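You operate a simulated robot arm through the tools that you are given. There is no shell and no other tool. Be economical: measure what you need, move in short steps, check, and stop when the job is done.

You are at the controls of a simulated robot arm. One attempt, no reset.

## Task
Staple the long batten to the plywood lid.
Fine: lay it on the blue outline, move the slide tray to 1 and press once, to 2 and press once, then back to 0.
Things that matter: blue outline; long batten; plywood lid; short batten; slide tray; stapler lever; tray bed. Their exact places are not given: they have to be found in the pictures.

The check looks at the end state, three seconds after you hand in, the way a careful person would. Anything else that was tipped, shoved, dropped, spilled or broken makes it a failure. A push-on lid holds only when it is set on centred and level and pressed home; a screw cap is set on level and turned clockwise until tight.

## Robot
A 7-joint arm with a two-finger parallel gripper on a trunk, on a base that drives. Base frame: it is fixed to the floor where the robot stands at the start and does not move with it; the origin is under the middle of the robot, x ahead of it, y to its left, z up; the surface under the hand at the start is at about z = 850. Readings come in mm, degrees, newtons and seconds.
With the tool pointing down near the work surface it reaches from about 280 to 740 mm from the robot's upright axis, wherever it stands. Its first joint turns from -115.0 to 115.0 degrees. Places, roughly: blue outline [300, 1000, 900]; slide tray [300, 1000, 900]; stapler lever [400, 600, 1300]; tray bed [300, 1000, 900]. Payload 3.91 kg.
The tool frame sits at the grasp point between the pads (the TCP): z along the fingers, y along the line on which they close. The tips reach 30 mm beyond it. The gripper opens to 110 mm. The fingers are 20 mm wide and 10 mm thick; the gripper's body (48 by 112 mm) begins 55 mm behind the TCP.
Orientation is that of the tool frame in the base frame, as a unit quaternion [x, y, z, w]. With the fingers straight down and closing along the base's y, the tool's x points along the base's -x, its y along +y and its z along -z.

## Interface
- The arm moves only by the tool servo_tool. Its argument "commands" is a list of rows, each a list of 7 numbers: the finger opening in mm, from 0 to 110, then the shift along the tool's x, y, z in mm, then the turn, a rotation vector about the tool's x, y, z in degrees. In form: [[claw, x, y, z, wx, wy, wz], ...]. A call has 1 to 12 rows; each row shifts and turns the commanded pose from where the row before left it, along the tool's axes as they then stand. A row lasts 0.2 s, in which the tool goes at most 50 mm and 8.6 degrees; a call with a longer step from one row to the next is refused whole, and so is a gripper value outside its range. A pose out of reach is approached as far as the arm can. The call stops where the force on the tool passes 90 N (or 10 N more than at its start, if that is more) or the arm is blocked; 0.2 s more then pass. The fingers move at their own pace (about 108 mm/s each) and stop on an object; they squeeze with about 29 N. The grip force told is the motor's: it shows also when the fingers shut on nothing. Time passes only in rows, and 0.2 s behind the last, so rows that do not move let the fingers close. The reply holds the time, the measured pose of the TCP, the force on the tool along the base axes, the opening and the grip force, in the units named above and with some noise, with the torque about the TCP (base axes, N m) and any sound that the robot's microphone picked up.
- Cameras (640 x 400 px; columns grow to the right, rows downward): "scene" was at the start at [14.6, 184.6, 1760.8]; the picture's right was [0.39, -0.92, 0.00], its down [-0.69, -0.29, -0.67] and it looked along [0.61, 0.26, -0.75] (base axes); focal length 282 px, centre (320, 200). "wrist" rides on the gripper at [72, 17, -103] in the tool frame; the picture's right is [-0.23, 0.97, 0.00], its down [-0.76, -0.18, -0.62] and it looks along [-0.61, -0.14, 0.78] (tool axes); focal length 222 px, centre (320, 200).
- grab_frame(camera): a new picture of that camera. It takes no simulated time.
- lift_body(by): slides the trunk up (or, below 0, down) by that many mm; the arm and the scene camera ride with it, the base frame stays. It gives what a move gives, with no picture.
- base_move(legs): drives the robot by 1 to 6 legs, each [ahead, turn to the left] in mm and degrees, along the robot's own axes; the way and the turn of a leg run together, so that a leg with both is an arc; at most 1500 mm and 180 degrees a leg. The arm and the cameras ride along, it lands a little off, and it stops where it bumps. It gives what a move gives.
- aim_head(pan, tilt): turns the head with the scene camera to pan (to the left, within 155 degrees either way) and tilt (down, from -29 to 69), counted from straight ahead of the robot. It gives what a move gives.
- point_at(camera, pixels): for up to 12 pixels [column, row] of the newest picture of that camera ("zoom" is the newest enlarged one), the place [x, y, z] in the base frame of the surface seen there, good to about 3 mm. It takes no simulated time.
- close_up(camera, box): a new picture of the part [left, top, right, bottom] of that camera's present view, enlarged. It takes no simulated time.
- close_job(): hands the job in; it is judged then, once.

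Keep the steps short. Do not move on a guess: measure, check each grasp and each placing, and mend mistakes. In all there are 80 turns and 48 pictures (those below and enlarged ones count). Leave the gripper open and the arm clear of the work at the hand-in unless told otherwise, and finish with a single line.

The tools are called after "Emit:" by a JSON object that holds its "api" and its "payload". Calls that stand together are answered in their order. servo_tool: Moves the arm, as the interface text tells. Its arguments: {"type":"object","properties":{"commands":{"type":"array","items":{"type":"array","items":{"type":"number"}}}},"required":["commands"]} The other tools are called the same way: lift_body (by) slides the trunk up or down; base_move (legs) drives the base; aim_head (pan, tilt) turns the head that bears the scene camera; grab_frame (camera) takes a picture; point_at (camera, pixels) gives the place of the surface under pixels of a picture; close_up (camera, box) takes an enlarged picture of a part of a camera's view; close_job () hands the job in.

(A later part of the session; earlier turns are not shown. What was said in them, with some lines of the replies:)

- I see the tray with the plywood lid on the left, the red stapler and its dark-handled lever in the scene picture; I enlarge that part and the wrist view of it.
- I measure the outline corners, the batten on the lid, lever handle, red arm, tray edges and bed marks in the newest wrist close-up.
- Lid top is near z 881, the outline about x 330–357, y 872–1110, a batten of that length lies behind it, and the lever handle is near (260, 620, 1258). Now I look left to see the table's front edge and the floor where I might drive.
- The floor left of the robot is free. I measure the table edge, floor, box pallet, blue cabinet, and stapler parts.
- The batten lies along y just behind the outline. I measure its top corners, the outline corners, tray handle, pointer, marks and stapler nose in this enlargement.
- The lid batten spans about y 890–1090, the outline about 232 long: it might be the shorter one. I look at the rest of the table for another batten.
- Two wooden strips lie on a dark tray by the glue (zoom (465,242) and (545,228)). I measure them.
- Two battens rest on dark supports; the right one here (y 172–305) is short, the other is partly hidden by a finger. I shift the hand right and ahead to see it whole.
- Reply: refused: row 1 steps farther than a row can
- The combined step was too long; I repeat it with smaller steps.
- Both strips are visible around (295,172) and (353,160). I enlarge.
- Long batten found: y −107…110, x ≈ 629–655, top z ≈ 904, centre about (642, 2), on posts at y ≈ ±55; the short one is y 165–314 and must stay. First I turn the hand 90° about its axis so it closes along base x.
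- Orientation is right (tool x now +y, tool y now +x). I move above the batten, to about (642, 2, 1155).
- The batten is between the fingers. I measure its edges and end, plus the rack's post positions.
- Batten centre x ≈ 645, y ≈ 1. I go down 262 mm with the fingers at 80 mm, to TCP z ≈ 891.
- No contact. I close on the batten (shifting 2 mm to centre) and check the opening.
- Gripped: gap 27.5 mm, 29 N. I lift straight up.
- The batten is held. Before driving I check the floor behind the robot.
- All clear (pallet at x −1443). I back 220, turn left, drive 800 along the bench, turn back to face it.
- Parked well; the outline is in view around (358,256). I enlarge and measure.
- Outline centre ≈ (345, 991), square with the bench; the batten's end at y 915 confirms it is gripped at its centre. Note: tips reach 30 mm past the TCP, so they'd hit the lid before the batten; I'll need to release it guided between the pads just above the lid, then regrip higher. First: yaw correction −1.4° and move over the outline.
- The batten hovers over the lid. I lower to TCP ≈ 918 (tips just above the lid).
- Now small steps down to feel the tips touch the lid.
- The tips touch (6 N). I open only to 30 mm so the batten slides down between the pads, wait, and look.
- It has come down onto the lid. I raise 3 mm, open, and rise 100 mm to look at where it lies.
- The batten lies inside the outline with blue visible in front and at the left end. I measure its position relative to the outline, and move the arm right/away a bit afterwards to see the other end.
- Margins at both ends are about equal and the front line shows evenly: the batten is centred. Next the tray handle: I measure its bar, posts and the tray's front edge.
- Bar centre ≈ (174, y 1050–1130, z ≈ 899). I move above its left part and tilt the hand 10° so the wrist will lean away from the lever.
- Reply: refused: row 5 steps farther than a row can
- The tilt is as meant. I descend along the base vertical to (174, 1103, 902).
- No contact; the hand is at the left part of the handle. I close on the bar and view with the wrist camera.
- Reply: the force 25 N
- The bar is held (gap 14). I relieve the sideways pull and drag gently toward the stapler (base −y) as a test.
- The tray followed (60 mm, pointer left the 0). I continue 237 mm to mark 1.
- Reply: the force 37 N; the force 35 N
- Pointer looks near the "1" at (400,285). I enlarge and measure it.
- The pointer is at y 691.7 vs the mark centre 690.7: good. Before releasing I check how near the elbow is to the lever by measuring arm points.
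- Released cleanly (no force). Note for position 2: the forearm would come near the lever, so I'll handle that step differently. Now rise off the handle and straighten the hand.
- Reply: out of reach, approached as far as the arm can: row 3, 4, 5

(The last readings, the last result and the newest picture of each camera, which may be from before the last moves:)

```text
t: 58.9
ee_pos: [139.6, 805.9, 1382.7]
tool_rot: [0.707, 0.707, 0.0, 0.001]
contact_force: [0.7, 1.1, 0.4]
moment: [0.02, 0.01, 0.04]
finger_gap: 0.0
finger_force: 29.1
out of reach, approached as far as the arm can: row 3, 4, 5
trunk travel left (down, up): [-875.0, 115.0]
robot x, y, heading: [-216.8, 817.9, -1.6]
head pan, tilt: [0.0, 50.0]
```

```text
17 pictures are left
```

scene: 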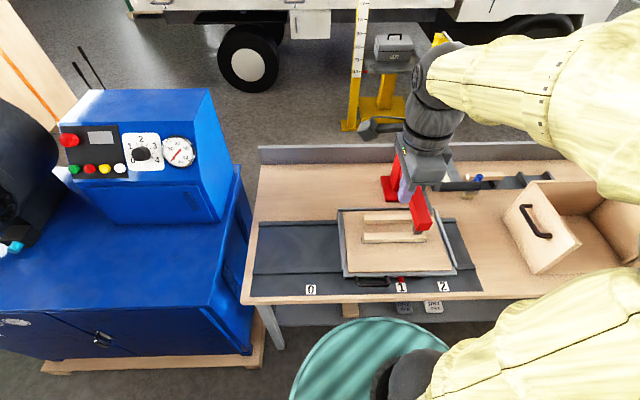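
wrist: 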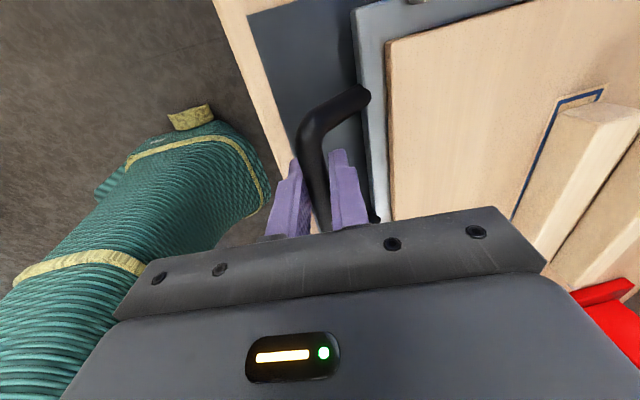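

The batten still lies on its outline, the nose hangs over it. I move above the lever handle at about (262, 620), tips 90 mm above it, and look with the wrist camera.

Emit:
{"api": "servo_tool", "payload": {"commands": [[0, -37, 24.5, 0, 0, 0, 0], [0, -37, 24.5, 0, 0, 0, 0], [0, -37, 24.5, 0, 0, 0, 0], [0, -37, 24.5, 0, 0, 0, 0], [0, -37, 24.5, 0, 0, 0, 0], [0, 0, 0, 0, 0, 0, 0]]}}

Emit:
{"api": "grab_frame", "payload": {"camera": "wrist"}}

```text
t: 60.3
ee_pos: [261.0, 621.8, 1382.4]
tool_rot: [0.707, 0.707, 0.0, 0.002]
contact_force: [0.3, 0.5, -0.8]
moment: [-0.01, -0.02, -0.04]
finger_gap: 0.1
finger_force: 29.0
trunk travel left (down, up): [-875.0, 115.0]
robot x, y, heading: [-213.4, 818.6, -1.5]
head pan, tilt: [0.0, 50.0]
```

```text
16 pictures are left
```

wrist: 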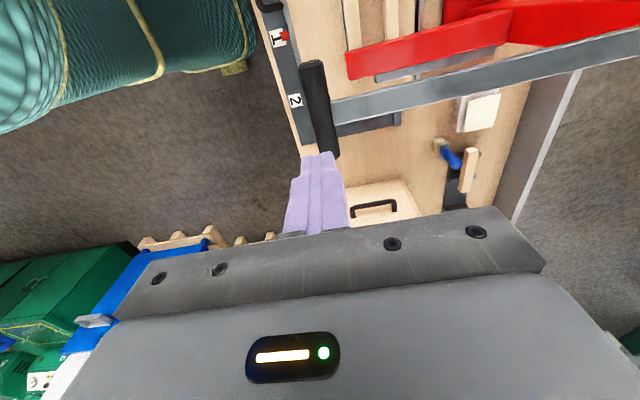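

Emit:
{"api": "point_at", "payload": {"camera": "wrist", "pixels": [[312, 66], [318, 100], [328, 150], [335, 105], [400, 90], [560, 52], [620, 40], [312, 110], [395, 55]]}}

```text
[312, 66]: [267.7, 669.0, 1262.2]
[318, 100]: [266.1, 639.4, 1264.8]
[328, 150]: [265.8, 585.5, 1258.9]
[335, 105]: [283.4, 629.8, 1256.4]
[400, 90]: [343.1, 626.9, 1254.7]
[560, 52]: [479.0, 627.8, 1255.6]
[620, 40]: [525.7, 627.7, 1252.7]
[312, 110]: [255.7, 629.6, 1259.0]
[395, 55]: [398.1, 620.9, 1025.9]
```

Handle: x ≈ 266, y 578–670, top z ≈ 1264; the rod is level, so a plain push down works. I go to tips just above it.

Emit:
{"api": "servo_tool", "payload": {"commands": [[0, 0, 5, 40, 0, 0, 0], [0, 0, 0, 38, 0, 0, 0], [0, 0, 0, 8, 0, 0, 0], [0, 0, 0, 8, 0, 0, 0]]}}

```text
t: 61.3
ee_pos: [267.1, 621.8, 1289.7]
tool_rot: [0.707, 0.707, 0.0, 0.0]
contact_force: [-0.7, 1.0, 2.1]
moment: [-0.01, 0.03, -0.01]
finger_gap: 0.0
finger_force: 29.0
trunk travel left (down, up): [-875.0, 115.0]
robot x, y, heading: [-220.6, 817.6, -1.4]
head pan, tilt: [0.0, 50.0]
```

Touching. I press down in small steps and watch force and sound.

Emit:
{"api": "servo_tool", "payload": {"commands": [[0, 0, 0, 8, 0, 0, 0], [0, 0, 0.5, 10, 0, 0, 0], [0, 0, 1, 10, 0, 0, 0], [0, 0, 1, 10, 0, 0, 0], [0, 0, 0, 0, 0, 0, 0]]}}

```text
t: 62.5
ee_pos: [269.0, 622.2, 1251.2]
tool_rot: [0.707, 0.707, 0.0, 0.001]
contact_force: [-1.5, -1.1, 3.9]
moment: [-0.07, 0.06, 0.0]
finger_gap: 0.0
finger_force: 29.0
trunk travel left (down, up): [-875.0, 115.0]
robot x, y, heading: [-217.9, 817.9, -1.6]
head pan, tilt: [0.0, 50.0]
```

The lever yields under 4 N spring load. I continue along its arc.

Emit:
{"api": "servo_tool", "payload": {"commands": [[0, 0, 1.5, 10, 0, 0, 0], [0, 0, 1.5, 10, 0, 0, 0], [0, 0, 2, 10, 0, 0, 0], [0, 0, 2, 10, 0, 0, 0], [0, 0, 2.5, 10, 0, 0, 0], [0, 0, 0, 0, 0, 0, 0]]}}

```text
t: 63.9
ee_pos: [279.1, 622.8, 1202.7]
tool_rot: [0.706, 0.708, 0.001, 0.0]
contact_force: [-2.8, 0.0, 5.6]
moment: [-0.01, 0.11, -0.07]
finger_gap: 0.0
finger_force: 28.7
trunk travel left (down, up): [-875.0, 115.0]
robot x, y, heading: [-213.4, 818.7, -1.4]
head pan, tilt: [0.0, 50.0]
```

Emit:
{"api": "servo_tool", "payload": {"commands": [[0, 0, 3, 10, 0, 0, 0], [0, 0, 3, 10, 0, 0, 0], [0, 0, 3.5, 10, 0, 0, 0], [0, 0, 4, 10, 0, 0, 0], [0, 0, 0, 0, 0, 0, 0]]}}

Emit:
{"api": "close_up", "payload": {"camera": "wrist", "box": [240, 0, 640, 240]}}

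```text
t: 65.1
ee_pos: [291.1, 621.5, 1161.3]
tool_rot: [0.707, 0.707, 0.0, 0.0]
contact_force: [-3.6, 0.9, 7.2]
moment: [-0.01, 0.19, 0.02]
finger_gap: 0.1
finger_force: 29.0
trunk travel left (down, up): [-875.0, 115.0]
robot x, y, heading: [-218.4, 816.8, -1.2]
head pan, tilt: [0.0, 50.0]
```

```text
1.60 times, centred on (440, 120) of wrist
```

zoom: 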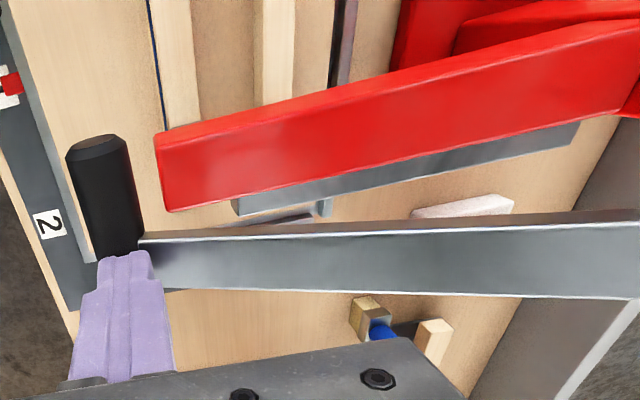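

The lever follows properly. I keep pressing along the arc.

Emit:
{"api": "servo_tool", "payload": {"commands": [[0, 0, 5, 10, 0, 0, 0], [0, 0, 5, 10, 0, 0, 0], [0, 0, 5, 10, 0, 0, 0], [0, 0, 5.5, 10, 0, 0, 0], [0, 0, 0, 0, 0, 0, 0]]}}

```text
t: 66.3
ee_pos: [312.1, 621.0, 1121.9]
tool_rot: [0.707, 0.707, 0.0, 0.001]
contact_force: [-5.4, -0.3, 8.7]
moment: [-0.02, 0.12, 0.01]
finger_gap: 0.2
finger_force: 28.4
trunk travel left (down, up): [-875.0, 115.0]
robot x, y, heading: [-218.1, 815.3, -1.2]
head pan, tilt: [0.0, 50.0]
```

Emit:
{"api": "servo_tool", "payload": {"commands": [[0, 0, 6, 10, 0, 0, 0], [0, 0, 6, 10, 0, 0, 0], [0, 0, 6.5, 9, 0, 0, 0], [0, 0, 7, 9, 0, 0, 0], [0, 0, 0, 0, 0, 0, 0]]}}

```text
t: 67.2
ee_pos: [323.6, 620.4, 1101.8]
tool_rot: [0.708, 0.706, 0.002, 0.002]
contact_force: [-39.6, 11.3, 57.4]
moment: [0.43, 0.64, 0.12]
finger_gap: 0.1
finger_force: 29.3
trunk travel left (down, up): [-875.0, 115.0]
robot x, y, heading: [-213.7, 817.3, -1.4]
head pan, tilt: [0.0, 50.0]
stopped in row 4: the force on the tool passed its limit at 98 N (the readings are from after the stop); the commanded pose is now the measured one
```

The lever reached a stop at 98 N, but no sound was told. I look at the nose and lever.

Emit:
{"api": "close_up", "payload": {"camera": "wrist", "box": [240, 0, 640, 240]}}

```text
1.60 times, centred on (440, 120) of wrist
```

zoom: 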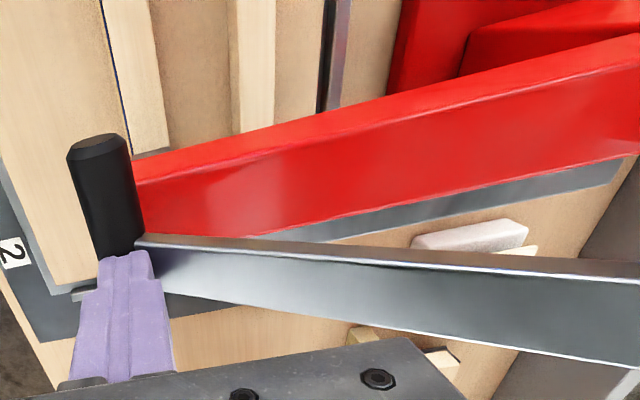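

It's possibly the end stop. Still in the same stroke, I push 3 mm more along the arc to make sure it's fully home.

Emit:
{"api": "servo_tool", "payload": {"commands": [[0, 0, 1.5, 2, 0, 0, 0], [0, 0, 1.5, 2, 0, 0, 0]]}}

```text
t: 67.8
ee_pos: [324.0, 622.0, 1101.3]
tool_rot: [0.708, 0.707, 0.002, 0.0]
contact_force: [-41.0, 12.5, 55.8]
moment: [0.45, 0.66, 0.07]
finger_gap: 0.0
finger_force: 29.4
trunk travel left (down, up): [-875.0, 115.0]
robot x, y, heading: [-220.7, 816.2, -1.7]
head pan, tilt: [0.0, 50.0]
stopped in row 2: the force on the tool passed its limit at 92 N (the readings are from after the stop); the commanded pose is now the measured one
```

Solid stop. I let the lever back up gently along the same arc.

Emit:
{"api": "servo_tool", "payload": {"commands": [[0, 0, -6, -9, 0, 0, 0], [0, 0, -12, -20, 0, 0, 0], [0, 0, -11, -20, 0, 0, 0], [0, 0, -9, -20, 0, 0, 0], [0, 0, -8, -20, 0, 0, 0], [0, 0, -7, -25, 0, 0, 0], [0, 0, -4, -25, 0, 0, 0], [0, 0, -2, -25, 0, 0, 0], [0, 0, -1, -25, 0, 0, 0], [0, 0, 0, -30, 0, 0, 0], [0, 0, 0, -40, 0, 0, 0], [0, 0, 0, 0, 0, 0, 0]]}}

Emit:
{"api": "close_up", "payload": {"camera": "wrist", "box": [240, 0, 480, 150]}}

```text
t: 70.4
ee_pos: [275.2, 617.4, 1353.8]
tool_rot: [0.708, 0.706, 0.0, -0.001]
contact_force: [0.0, -0.2, -0.1]
moment: [0.01, 0.01, 0.04]
finger_gap: 0.0
finger_force: 29.0
trunk travel left (down, up): [-875.0, 115.0]
robot x, y, heading: [-217.3, 818.1, -1.4]
head pan, tilt: [0.0, 50.0]
```

```text
2.67 times, centred on (360, 75) of wrist
```

zoom: 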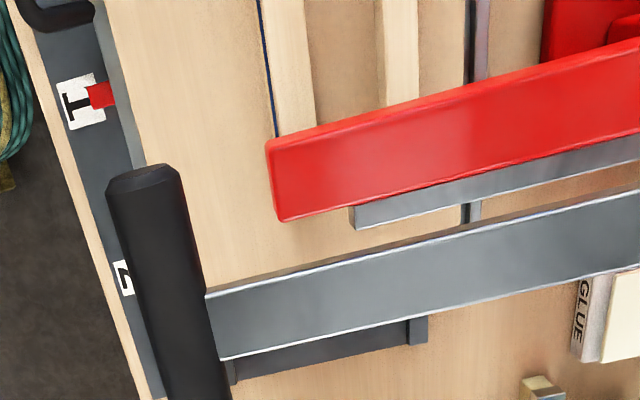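

The lever is back up. For position 2 I'll grip the handle with the hand leaning away from the lever (toward +y, 25°). I go over the handle's left part, tilt, and start down.

Emit:
{"api": "servo_tool", "payload": {"commands": [[0, 38.2, -21.2, 0, 0, 0, 0], [0, 38.2, -21.2, 0, 0, 0, 0], [0, 38.2, -21.2, 0, 0, 0, 0], [20, 38.2, -21.2, 0, 0, 0, 0], [36, 38.2, -21.2, 0, 0, 0, 0], [36, 0, 0, 0, 0, -8.3, 0], [36, 0, 0, 0, 0, -8.3, 0], [36, 0, 0, 0, 0, -8.3, 0], [36, 18.9, 0, 40.8, 0, 0, 0], [36, 18.9, 0, 40.8, 0, 0, 0], [36, 18.9, 0, 40.8, 0, 0, 0], [36, 18.9, 0, 40.8, 0, 0, 0]]}}

```text
t: 73.0
ee_pos: [171.2, 812.2, 1171.5]
tool_rot: [0.692, 0.689, -0.153, 0.152]
contact_force: [0.8, -0.1, -0.6]
moment: [-0.02, 0.03, 0.0]
finger_gap: 36.3
finger_force: 0.1
trunk travel left (down, up): [-875.0, 115.0]
robot x, y, heading: [-215.6, 814.2, -1.7]
head pan, tilt: [0.0, 50.0]
```

Tilt is right. I descend to z ≈ 960 above the bar.

Emit:
{"api": "servo_tool", "payload": {"commands": [[36, 18.9, -1, 40.8, 0, 0, 0], [36, 18.9, -1, 40.8, 0, 0, 0], [36, 18.9, 0, 40.8, 0, 0, 0], [36, 18.9, 0, 40.8, 0, 0, 0], [36, 11.5, 0, 26, 0, 0, 0], [36, 0, 0, 0, 0, 0, 0]]}}

Emit:
{"api": "grab_frame", "payload": {"camera": "wrist"}}

```text
t: 74.4
ee_pos: [167.5, 809.6, 966.4]
tool_rot: [0.692, 0.689, -0.153, 0.152]
contact_force: [0.2, -1.2, 0.0]
moment: [-0.03, -0.01, -0.01]
finger_gap: 36.1
finger_force: 0.1
trunk travel left (down, up): [-875.0, 115.0]
robot x, y, heading: [-213.9, 822.2, -1.4]
head pan, tilt: [0.0, 50.0]
```

```text
12 pictures are left
```

wrist: 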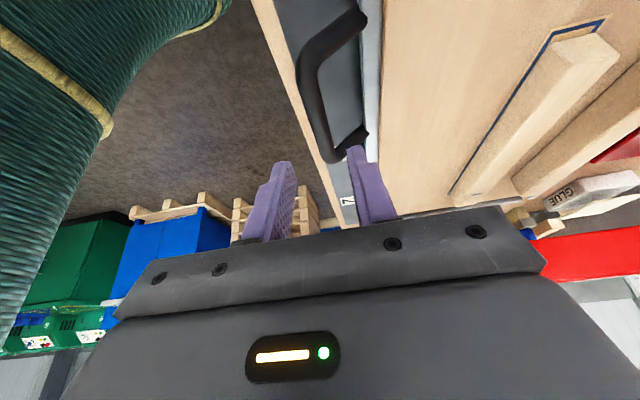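

The bar is lined up between the fingers. Down the last 64 mm and close.

Emit:
{"api": "servo_tool", "payload": {"commands": [[36, 13.5, 0, 29, 0, 0, 0], [36, 13.4, 0, 29, 0, 0, 0], [36, 0, 0, 0, 0, 0, 0], [20, 0, 0, 0, 0, 0, 0], [5, 0, 0, 0, 0, 0, 0], [5, 0, 0, 0, 0, 0, 0], [5, 0, 0, 0, 0, 0, 0]]}}

```text
t: 76.0
ee_pos: [170.0, 809.7, 903.0]
tool_rot: [0.691, 0.69, -0.15, 0.153]
contact_force: [23.4, -2.1, 6.4]
moment: [0.19, -0.18, 0.72]
finger_gap: 13.5
finger_force: 44.5
trunk travel left (down, up): [-875.0, 115.0]
robot x, y, heading: [-216.2, 818.0, -1.6]
head pan, tilt: [0.0, 50.0]
```

Gripped (13.5 mm). I relieve the side load and drag 138 mm to mark 2.

Emit:
{"api": "servo_tool", "payload": {"commands": [[5, 0, 4, 0, 0, 0, 0], [5, -5.4, 0, 2.5, 0, 0, 0], [5, -10.9, 0, 5.1, 0, 0, 0], [5, -18.1, 0, 8.4, 0, 0, 0], [5, -18.1, 0, 8.4, 0, 0, 0], [5, -18.1, 0, 8.4, 0, 0, 0], [5, -18.1, 0, 8.4, 0, 0, 0], [5, -18.1, 0, 8.4, 0, 0, 0], [5, -10.9, 0, 5.1, 0, 0, 0], [5, -7.2, 0, 3.4, 0, 0, 0], [5, 0, 0, 0, 0, 0, 0]]}}

Emit:
{"api": "grab_frame", "payload": {"camera": "scene"}}

```text
t: 78.4
ee_pos: [170.7, 669.7, 902.8]
tool_rot: [0.692, 0.689, -0.151, 0.154]
contact_force: [3.7, -7.2, 35.5]
moment: [-0.55, 0.0, 0.61]
finger_gap: 13.7
finger_force: 45.0
trunk travel left (down, up): [-875.0, 115.0]
robot x, y, heading: [-217.1, 819.5, -1.5]
head pan, tilt: [0.0, 50.0]
```

```text
11 pictures are left
```

scene: 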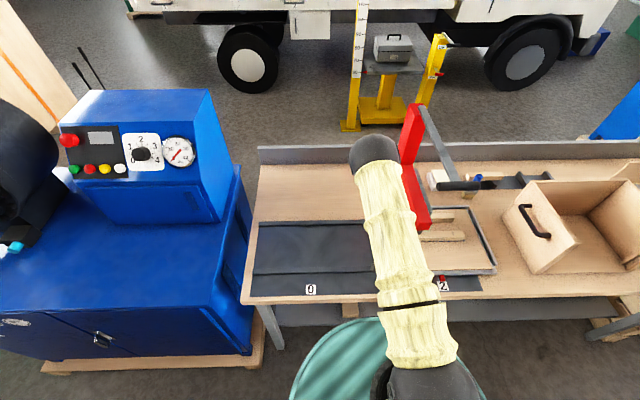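

The tray is at 2. I enlarge the batten's right end, the nose and the pointer in one picture.

Emit:
{"api": "close_up", "payload": {"camera": "scene", "box": [405, 205, 505, 295]}}

```text
4.44 times, centred on (455, 250) of scene
```

zoom: 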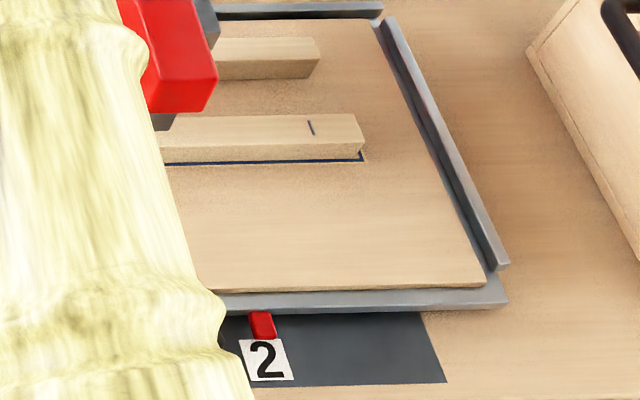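

A staple is visible at (312,127) on the batten: press 1 worked. I check the pointer against mark 2.

Emit:
{"api": "point_at", "payload": {"camera": "zoom", "pixels": [[251, 325], [274, 325], [262, 325], [243, 350], [288, 350], [247, 372], [290, 372], [312, 127], [362, 158]]}}

```text
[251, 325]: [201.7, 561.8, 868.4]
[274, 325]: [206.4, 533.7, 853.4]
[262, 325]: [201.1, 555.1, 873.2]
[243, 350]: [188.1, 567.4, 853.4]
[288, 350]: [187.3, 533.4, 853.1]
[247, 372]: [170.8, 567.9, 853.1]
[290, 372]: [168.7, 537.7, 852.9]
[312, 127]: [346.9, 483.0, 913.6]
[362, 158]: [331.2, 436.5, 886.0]
```

Pointer ≈ 553–555 vs mark 552: good. I release and withdraw along the leaning hand axis, away from the lever, then straighten.

Emit:
{"api": "servo_tool", "payload": {"commands": [[5, 0, 0, -1.5, 0, 0, 0], [25, 0, 0, 0, 0, 0, 0], [36, 0, 0, 0, 0, 0, 0], [36, 0, 0, -30, 0, 0, 0], [36, 0, 0, -45, 0, 0, 0], [36, 0, 0, -45, 0, 0, 0], [36, 0, 0, -45, 0, 0, 0], [36, 0, 0, -45, 0, 0, 0], [36, 0, 0, -45, 0, 0, 0], [36, 0, 0, -45, 0, 0, 0], [36, 0, 0, -45, 0, 0, 0], [36, 0, 0, -45, 0, 0, 0]]}}

Emit:
{"api": "servo_tool", "payload": {"commands": [[0, 0, 0, -45, 0, 0, 0], [0, 0, 0, -45, 0, 0, 0], [0, 0, 0, 0, 0, 8.3, 0], [0, 0, 0, 0, 0, 8.3, 0], [0, 0, 0, 0, 0, 8.3, 0], [0, 0, 0, 0, 0, 0, 0]]}}

```text
t: 81.0
ee_pos: [170.8, 835.3, 1256.5]
tool_rot: [0.692, 0.69, -0.152, 0.151]
contact_force: [-0.7, -0.9, 0.3]
moment: [0.02, -0.03, 0.01]
finger_gap: 35.9
finger_force: 0.0
trunk travel left (down, up): [-875.0, 115.0]
robot x, y, heading: [-217.8, 819.2, -1.5]
head pan, tilt: [0.0, 50.0]
```

```text
t: 82.4
ee_pos: [172.6, 874.1, 1337.3]
tool_rot: [0.708, 0.706, 0.001, 0.0]
contact_force: [0.3, 0.4, -0.4]
moment: [-0.02, 0.03, -0.01]
finger_gap: 0.0
finger_force: 29.3
trunk travel left (down, up): [-875.0, 115.0]
robot x, y, heading: [-217.9, 819.5, -1.3]
head pan, tilt: [0.0, 50.0]
```

Clear. I move over the lever handle at (266, 622) again.

Emit:
{"api": "servo_tool", "payload": {"commands": [[0, -42, 15.6, -4, 0, 0, 0], [0, -42, 15.6, -4, 0, 0, 0], [0, -42, 15.6, -4, 0, 0, 0], [0, -42, 15.6, -4, 0, 0, 0], [0, -42, 15.6, -4, 0, 0, 0], [0, -42, 15.6, -3, 0, 0, 0], [0, 0, 0, 0, 0, 0, 0]]}}

Emit:
{"api": "grab_frame", "payload": {"camera": "wrist"}}

```text
t: 84.0
ee_pos: [267.2, 622.1, 1358.6]
tool_rot: [0.708, 0.707, 0.001, 0.0]
contact_force: [-0.1, 0.4, 0.6]
moment: [0.0, -0.06, 0.0]
finger_gap: 0.2
finger_force: 28.7
trunk travel left (down, up): [-875.0, 115.0]
robot x, y, heading: [-217.3, 819.4, -1.8]
head pan, tilt: [0.0, 50.0]
```

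```text
9 pictures are left
```

wrist: 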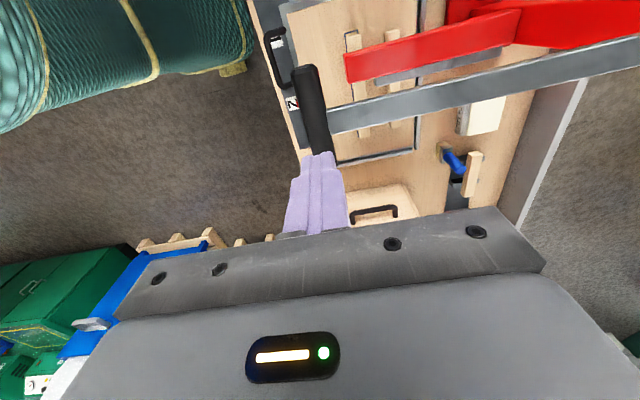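

The lever is in the same place. I repeat the same stroke: down to it, then along the arc.

Emit:
{"api": "servo_tool", "payload": {"commands": [[0, 0, 0, 38, 0, 0, 0], [0, 0, 0, 30, 0, 0, 0], [0, 0, 0.3, 15, 0, 0, 0], [0, 0, 1, 15, 0, 0, 0], [0, 0, 1.7, 15, 0, 0, 0], [0, 0, 2.4, 15, 0, 0, 0], [0, 0, 3.1, 15, 0, 0, 0], [0, 0, 3.9, 15, 0, 0, 0], [0, 0, 4.6, 15, 0, 0, 0], [0, 0, 5.3, 15, 0, 0, 0], [0, 0, 6.2, 15, 0, 0, 0]]}}

Emit:
{"api": "servo_tool", "payload": {"commands": [[0, 0, 7.1, 15, 0, 0, 0], [0, 0, 8, 15, 0, 0, 0], [0, 0, 6, 10, 0, 0, 0], [0, 0, 6, 10, 0, 0, 0], [0, 0, 6.5, 9, 0, 0, 0], [0, 0, 4, 5, 0, 0, 0]]}}

```text
t: 86.4
ee_pos: [294.9, 621.0, 1155.6]
tool_rot: [0.708, 0.706, 0.001, -0.001]
contact_force: [-3.9, -3.1, 8.1]
moment: [-0.12, 0.1, 0.01]
finger_gap: 0.0
finger_force: 28.8
trunk travel left (down, up): [-875.0, 115.0]
robot x, y, heading: [-216.6, 816.8, -1.7]
head pan, tilt: [0.0, 50.0]
```

```text
t: 87.8
ee_pos: [324.1, 622.0, 1101.3]
tool_rot: [0.709, 0.705, 0.002, 0.004]
contact_force: [-32.4, 3.2, 59.2]
moment: [0.14, 0.38, 0.07]
finger_gap: 0.0
finger_force: 28.7
trunk travel left (down, up): [-875.0, 115.0]
robot x, y, heading: [-213.5, 816.7, -1.5]
head pan, tilt: [0.0, 50.0]
```

Same depth (1101.3) with firm load. I add a small nudge within the same stroke to match the first one.

Emit:
{"api": "servo_tool", "payload": {"commands": [[0, 0, 1.5, 2, 0, 0, 0], [0, 0, 1, 2, 0, 0, 0]]}}

Emit:
{"api": "servo_tool", "payload": {"commands": [[0, 0, -6, -9, 0, 0, 0], [0, 0, -12, -20, 0, 0, 0], [0, 0, -11, -20, 0, 0, 0], [0, 0, -9, -20, 0, 0, 0], [0, 0, -8, -20, 0, 0, 0], [0, 0, -7, -25, 0, 0, 0], [0, 0, -4, -25, 0, 0, 0], [0, 0, -2, -25, 0, 0, 0], [0, 0, -1, -25, 0, 0, 0], [0, 0, 0, -30, 0, 0, 0], [0, 0, 0, -40, 0, 0, 0], [0, 0, 0, 0, 0, 0, 0]]}}

```text
t: 88.5
ee_pos: [323.2, 621.1, 1102.6]
tool_rot: [0.71, 0.704, 0.003, 0.003]
contact_force: [-38.5, 8.4, 53.0]
moment: [0.32, 0.64, 0.08]
finger_gap: 0.1
finger_force: 29.1
trunk travel left (down, up): [-875.0, 115.0]
robot x, y, heading: [-213.9, 815.5, -1.7]
head pan, tilt: [0.0, 50.0]
stopped in row 2: the force on the tool passed its limit at 91 N (the readings are from after the stop); the commanded pose is now the measured one
```

```text
t: 91.1
ee_pos: [273.3, 616.5, 1351.7]
tool_rot: [0.709, 0.705, 0.0, 0.0]
contact_force: [0.0, 0.1, 0.2]
moment: [0.0, 0.03, -0.02]
finger_gap: 0.0
finger_force: 29.1
trunk travel left (down, up): [-875.0, 115.0]
robot x, y, heading: [-218.8, 821.4, -1.4]
head pan, tilt: [0.0, 50.0]
```

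Released. Back the same way to the handle: over to (170, 872, 1338), tilt 25°, then down along the hand axis.

Emit:
{"api": "servo_tool", "payload": {"commands": [[0, 42.6, -17.2, 2, 0, 0, 0], [0, 42.6, -17.2, 2, 0, 0, 0], [0, 42.6, -17.2, 2, 0, 0, 0], [0, 42.6, -17.2, 2, 0, 0, 0], [20, 42.6, -17.2, 3, 0, 0, 0], [36, 42.6, -17.2, 3, 0, 0, -0.3], [36, 0, 0, 0, 0, -8.3, 0], [36, 0, 0, 0, 0, -8.3, 0], [36, 0, 0, 0, 0, -8.3, 0], [36, 0, 0, 0, 0, 0, 0]]}}

```text
t: 93.3
ee_pos: [169.8, 876.3, 1337.3]
tool_rot: [0.691, 0.69, -0.151, 0.154]
contact_force: [-0.5, -0.6, 0.7]
moment: [-0.04, -0.07, -0.02]
finger_gap: 36.0
finger_force: 0.1
trunk travel left (down, up): [-875.0, 115.0]
robot x, y, heading: [-217.6, 816.1, -1.5]
head pan, tilt: [0.0, 50.0]
```

Emit:
{"api": "servo_tool", "payload": {"commands": [[36, -1, 0, 42, 0, 0, 0], [36, -1, 0, 42, 0, 0, 0], [36, -1, 0, 42, 0, 0, 0], [36, 0, 0, 42, 0, 0, 0], [36, 0, 0, 42, 0, 0, 0], [36, 0, 0, 42, 0, 0, 0], [36, 0, 0, 42, 0, 0, 0], [36, 0, 0, 42, 0, 0, 0], [36, 0, 0, 42, 0, 0, 0], [36, 0, 0, 42, 0, 0, 0], [36, 0, 0, 0, 0, 0, 0]]}}

Emit:
{"api": "grab_frame", "payload": {"camera": "wrist"}}

```text
t: 95.7
ee_pos: [172.9, 696.2, 959.4]
tool_rot: [0.69, 0.691, -0.151, 0.154]
contact_force: [0.6, 0.3, 0.8]
moment: [-0.02, -0.01, 0.01]
finger_gap: 36.0
finger_force: 0.0
trunk travel left (down, up): [-875.0, 115.0]
robot x, y, heading: [-213.6, 820.0, -1.5]
head pan, tilt: [0.0, 50.0]
```

```text
8 pictures are left
```

wrist: 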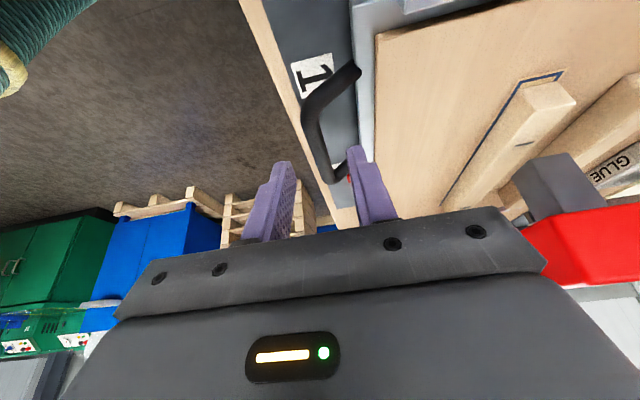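

The second staple is visible at (525,143). The bar is between the fingers; I go the last 61 mm and close.

Emit:
{"api": "servo_tool", "payload": {"commands": [[36, 0, -1, 30, 0, 0, 0], [36, 0, 0, 31, 0, 0, 0], [36, 0, 0, 0, 0, 0, 0], [20, 0, 0, 0, 0, 0, 0], [5, 0, 0, 0, 0, 0, 0], [5, 0, 0, 0, 0, 0, 0], [5, 0, 0, 0, 0, 0, 0]]}}

```text
t: 97.3
ee_pos: [169.7, 671.4, 904.8]
tool_rot: [0.69, 0.691, -0.152, 0.154]
contact_force: [-18.1, 0.5, -11.4]
moment: [-0.32, 0.13, 0.81]
finger_gap: 13.8
finger_force: 44.6
trunk travel left (down, up): [-875.0, 115.0]
robot x, y, heading: [-215.0, 818.2, -1.5]
head pan, tilt: [0.0, 50.0]
```

Gripped. I slide the tray back toward 0, first 270 mm.

Emit:
{"api": "servo_tool", "payload": {"commands": [[5, 0, -3, 0, 0, 0, 0], [5, 7.3, 0, -3.4, 0, 0, 0], [5, 16.3, 0, -7.6, 0, 0, 0], [5, 25.4, 0, -11.8, 0, 0, 0], [5, 25.4, 0, -11.8, 0, 0, 0], [5, 25.4, 0, -11.8, 0, 0, 0], [5, 25.4, 0, -11.8, 0, 0, 0], [5, 25.4, 0, -11.8, 0, 0, 0], [5, 25.4, 0, -11.8, 0, 0, 0], [5, 25.4, 0, -11.8, 0, 0, 0], [5, 25.4, 0, -11.8, 0, 0, 0], [5, 16.3, 0, -7.6, 0, 0, 0]]}}

```text
t: 99.9
ee_pos: [170.4, 938.5, 903.3]
tool_rot: [0.691, 0.69, -0.15, 0.154]
contact_force: [18.6, 1.3, 18.9]
moment: [-0.93, -0.28, 0.57]
finger_gap: 13.5
finger_force: 45.1
trunk travel left (down, up): [-875.0, 115.0]
robot x, y, heading: [-216.6, 819.7, -1.5]
head pan, tilt: [0.0, 50.0]
```

Moved 267 mm; 168 mm remain. I go on and slow near the end.

Emit:
{"api": "servo_tool", "payload": {"commands": [[5, 9.1, 1, -5.2, 0, 0, 0], [5, 18.1, 0, -8.4, 0, 0, 0], [5, 25.4, 0, -11.8, 0, 0, 0], [5, 25.4, 0, -11.8, 0, 0, 0], [5, 25.4, 0, -11.8, 0, 0, 0], [5, 18.1, 0, -8.4, 0, 0, 0], [5, 14, 0, -6.5, 0, 0, 0], [5, 10, 0, -4.6, 0, 0, 0], [5, 5, 0, -2.3, 0, 0, 0], [5, 0, 0, 0, 0, 0, 0]]}}

Emit:
{"api": "aim_head", "payload": {"pan": 12, "tilt": 48}}

Emit:
{"api": "close_up", "payload": {"camera": "scene", "box": [260, 220, 440, 330]}}

```text
t: 102.1
ee_pos: [170.1, 1107.0, 902.6]
tool_rot: [0.69, 0.691, -0.151, 0.153]
contact_force: [10.4, 6.9, -4.5]
moment: [-0.75, -0.07, 0.68]
finger_gap: 13.7
finger_force: 44.9
trunk travel left (down, up): [-875.0, 115.0]
robot x, y, heading: [-217.3, 818.1, -1.5]
head pan, tilt: [0.0, 50.0]
```

```text
t: 102.8
ee_pos: [169.3, 1106.8, 903.5]
tool_rot: [0.691, 0.69, -0.152, 0.152]
contact_force: [6.5, 8.8, -6.3]
moment: [0.64, -0.03, 0.7]
finger_gap: 13.6
finger_force: 45.2
trunk travel left (down, up): [-875.0, 115.0]
robot x, y, heading: [-219.1, 814.7, -1.6]
head pan, tilt: [12.0, 48.0]
```

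```text
3.56 times, centred on (350, 275) of scene
```

zoom: 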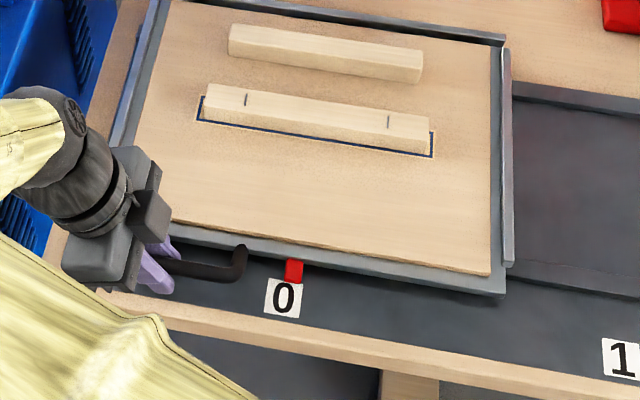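

Both staples show at (247,100) and (388,121), and the pointer stands at 0. I measure it.

Emit:
{"api": "point_at", "payload": {"camera": "zoom", "pixels": [[286, 272], [302, 272], [294, 272], [270, 300], [299, 305], [284, 300], [199, 119], [433, 155], [207, 118], [428, 150]]}}

```text
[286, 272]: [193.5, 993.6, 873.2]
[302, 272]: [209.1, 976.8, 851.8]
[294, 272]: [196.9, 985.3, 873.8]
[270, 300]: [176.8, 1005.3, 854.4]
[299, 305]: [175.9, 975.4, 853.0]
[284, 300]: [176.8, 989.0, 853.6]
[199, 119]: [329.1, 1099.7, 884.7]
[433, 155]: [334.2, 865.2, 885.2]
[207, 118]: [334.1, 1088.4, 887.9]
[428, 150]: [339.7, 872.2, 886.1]
```

The tray is about 5 mm short of its original 0. I move it +5 mm.

Emit:
{"api": "servo_tool", "payload": {"commands": [[5, 2.3, 0, -1, 0, 0, 0], [5, 2.3, 0, -1, 0, 0, 0], [5, 0, 0, 0, 0, 0, 0], [5, 0, 0, 0, 0, 0, 0]]}}

Emit:
{"api": "close_up", "payload": {"camera": "scene", "box": [310, 270, 380, 314]}}

```text
t: 103.8
ee_pos: [169.1, 1111.7, 903.2]
tool_rot: [0.691, 0.69, -0.151, 0.154]
contact_force: [5.4, 2.9, -3.1]
moment: [-0.3, -0.01, 0.55]
finger_gap: 13.6
finger_force: 44.8
trunk travel left (down, up): [-875.0, 115.0]
robot x, y, heading: [-216.0, 820.5, -1.8]
head pan, tilt: [12.0, 48.0]
```

```text
9.09 times, centred on (345, 292) of scene
```

zoom: 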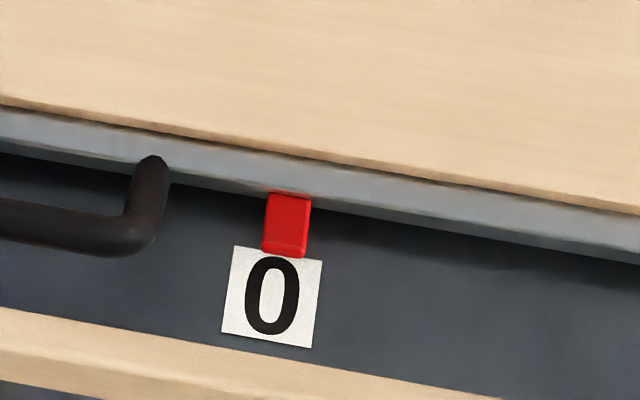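

Emit:
{"api": "point_at", "payload": {"camera": "zoom", "pixels": [[268, 225], [306, 228], [287, 226], [235, 265], [316, 280], [230, 320], [312, 330]]}}

Emit:
{"api": "servo_tool", "payload": {"commands": [[5, 0, -1, 0.5, 0, 0, 0], [25, 0, 0, 0, 0, 0, 0], [36, 0, 0, 0, 0, 0, 0], [36, 0, 0, 0, 0, 0, 0]]}}

```text
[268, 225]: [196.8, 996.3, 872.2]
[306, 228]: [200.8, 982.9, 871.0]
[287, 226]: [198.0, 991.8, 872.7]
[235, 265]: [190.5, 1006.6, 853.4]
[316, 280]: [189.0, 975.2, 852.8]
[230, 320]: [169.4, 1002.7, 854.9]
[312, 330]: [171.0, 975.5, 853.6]
```

```text
t: 104.8
ee_pos: [168.7, 1109.0, 902.9]
tool_rot: [0.691, 0.69, -0.151, 0.154]
contact_force: [-0.1, -0.9, 0.4]
moment: [0.0, -0.02, 0.02]
finger_gap: 36.0
finger_force: 0.1
trunk travel left (down, up): [-875.0, 115.0]
robot x, y, heading: [-221.2, 816.2, -1.4]
head pan, tilt: [12.0, 48.0]
```

Pointer 990 vs mark 990: on 0. Released without force. I rise straight up (the blue cabinet is to the left), then back toward the robot, and open.

Emit:
{"api": "servo_tool", "payload": {"commands": [[36, -12, 0, -26, 0, 0, 0], [36, -18.9, 0, -40.8, 0, 0, 0], [36, -18.9, 0, -40.8, 0, 0, 0], [36, -18.9, 0, -40.8, 0, 0, 0], [36, -18.9, 0, -40.8, 0, 0, 0], [36, -18.9, 0, -40.8, 0, 0, 0], [36, -18.9, 0, -40.8, 0, 0, 0], [100, 0, 0, 0, 0, 8.3, 0], [100, 0, 0, 0, 0, 8.3, 0], [100, 0, 0, 0, 0, 8.3, 0], [100, -45, 0, 0, 0, 0, 0], [100, -45, 0, 0, 0, 0, 0]]}}

Emit:
{"api": "aim_head", "payload": {"pan": 5, "tilt": 48}}

Emit:
{"api": "grab_frame", "payload": {"camera": "scene"}}

```text
t: 107.4
ee_pos: [168.1, 1018.2, 1199.3]
tool_rot: [0.707, 0.707, 0.002, 0.0]
contact_force: [-0.4, 0.6, -0.8]
moment: [-0.01, -0.02, 0.03]
finger_gap: 99.8
finger_force: 0.0
trunk travel left (down, up): [-875.0, 115.0]
robot x, y, heading: [-217.1, 815.5, -1.3]
head pan, tilt: [12.0, 48.0]
```

```text
t: 108.1
ee_pos: [166.8, 1021.0, 1198.9]
tool_rot: [0.708, 0.707, 0.002, 0.0]
contact_force: [0.6, -0.2, -0.6]
moment: [-0.03, 0.02, 0.0]
finger_gap: 99.8
finger_force: 0.0
trunk travel left (down, up): [-875.0, 115.0]
robot x, y, heading: [-210.0, 816.4, -1.4]
head pan, tilt: [5.0, 48.0]
```

```text
5 pictures are left
```

scene: 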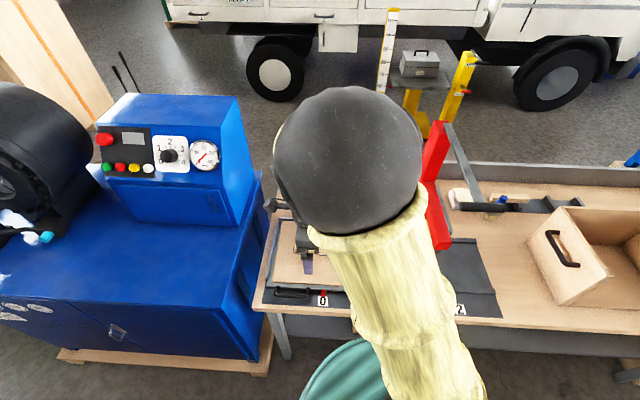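

The tray is at 0, pointer on the mark, arm well above. One last look at the rack and lever area for anything disturbed.

Emit:
{"api": "close_up", "payload": {"camera": "scene", "box": [400, 120, 640, 300]}}

```text
2.22 times, centred on (520, 210) of scene
```

zoom: 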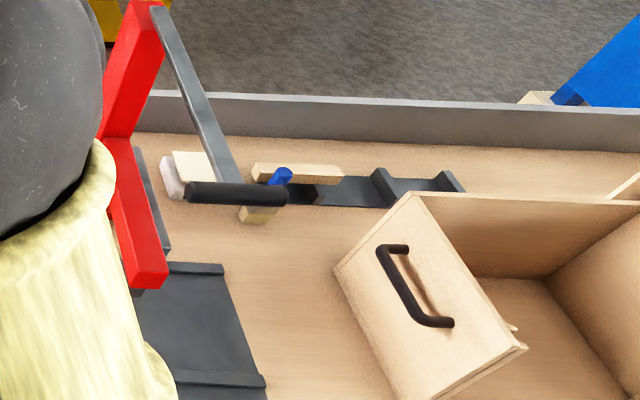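

The short batten is still on its rack, the lever is up and nothing is disturbed. I hand in.

Emit:
{"api": "close_job", "payload": {}}

```text
The job is handed in.
```

The long batten lies on the blue outline with one staple from mark 1 and one from mark 2, the slide tray is back at 0, and the arm is clear with the gripper open.
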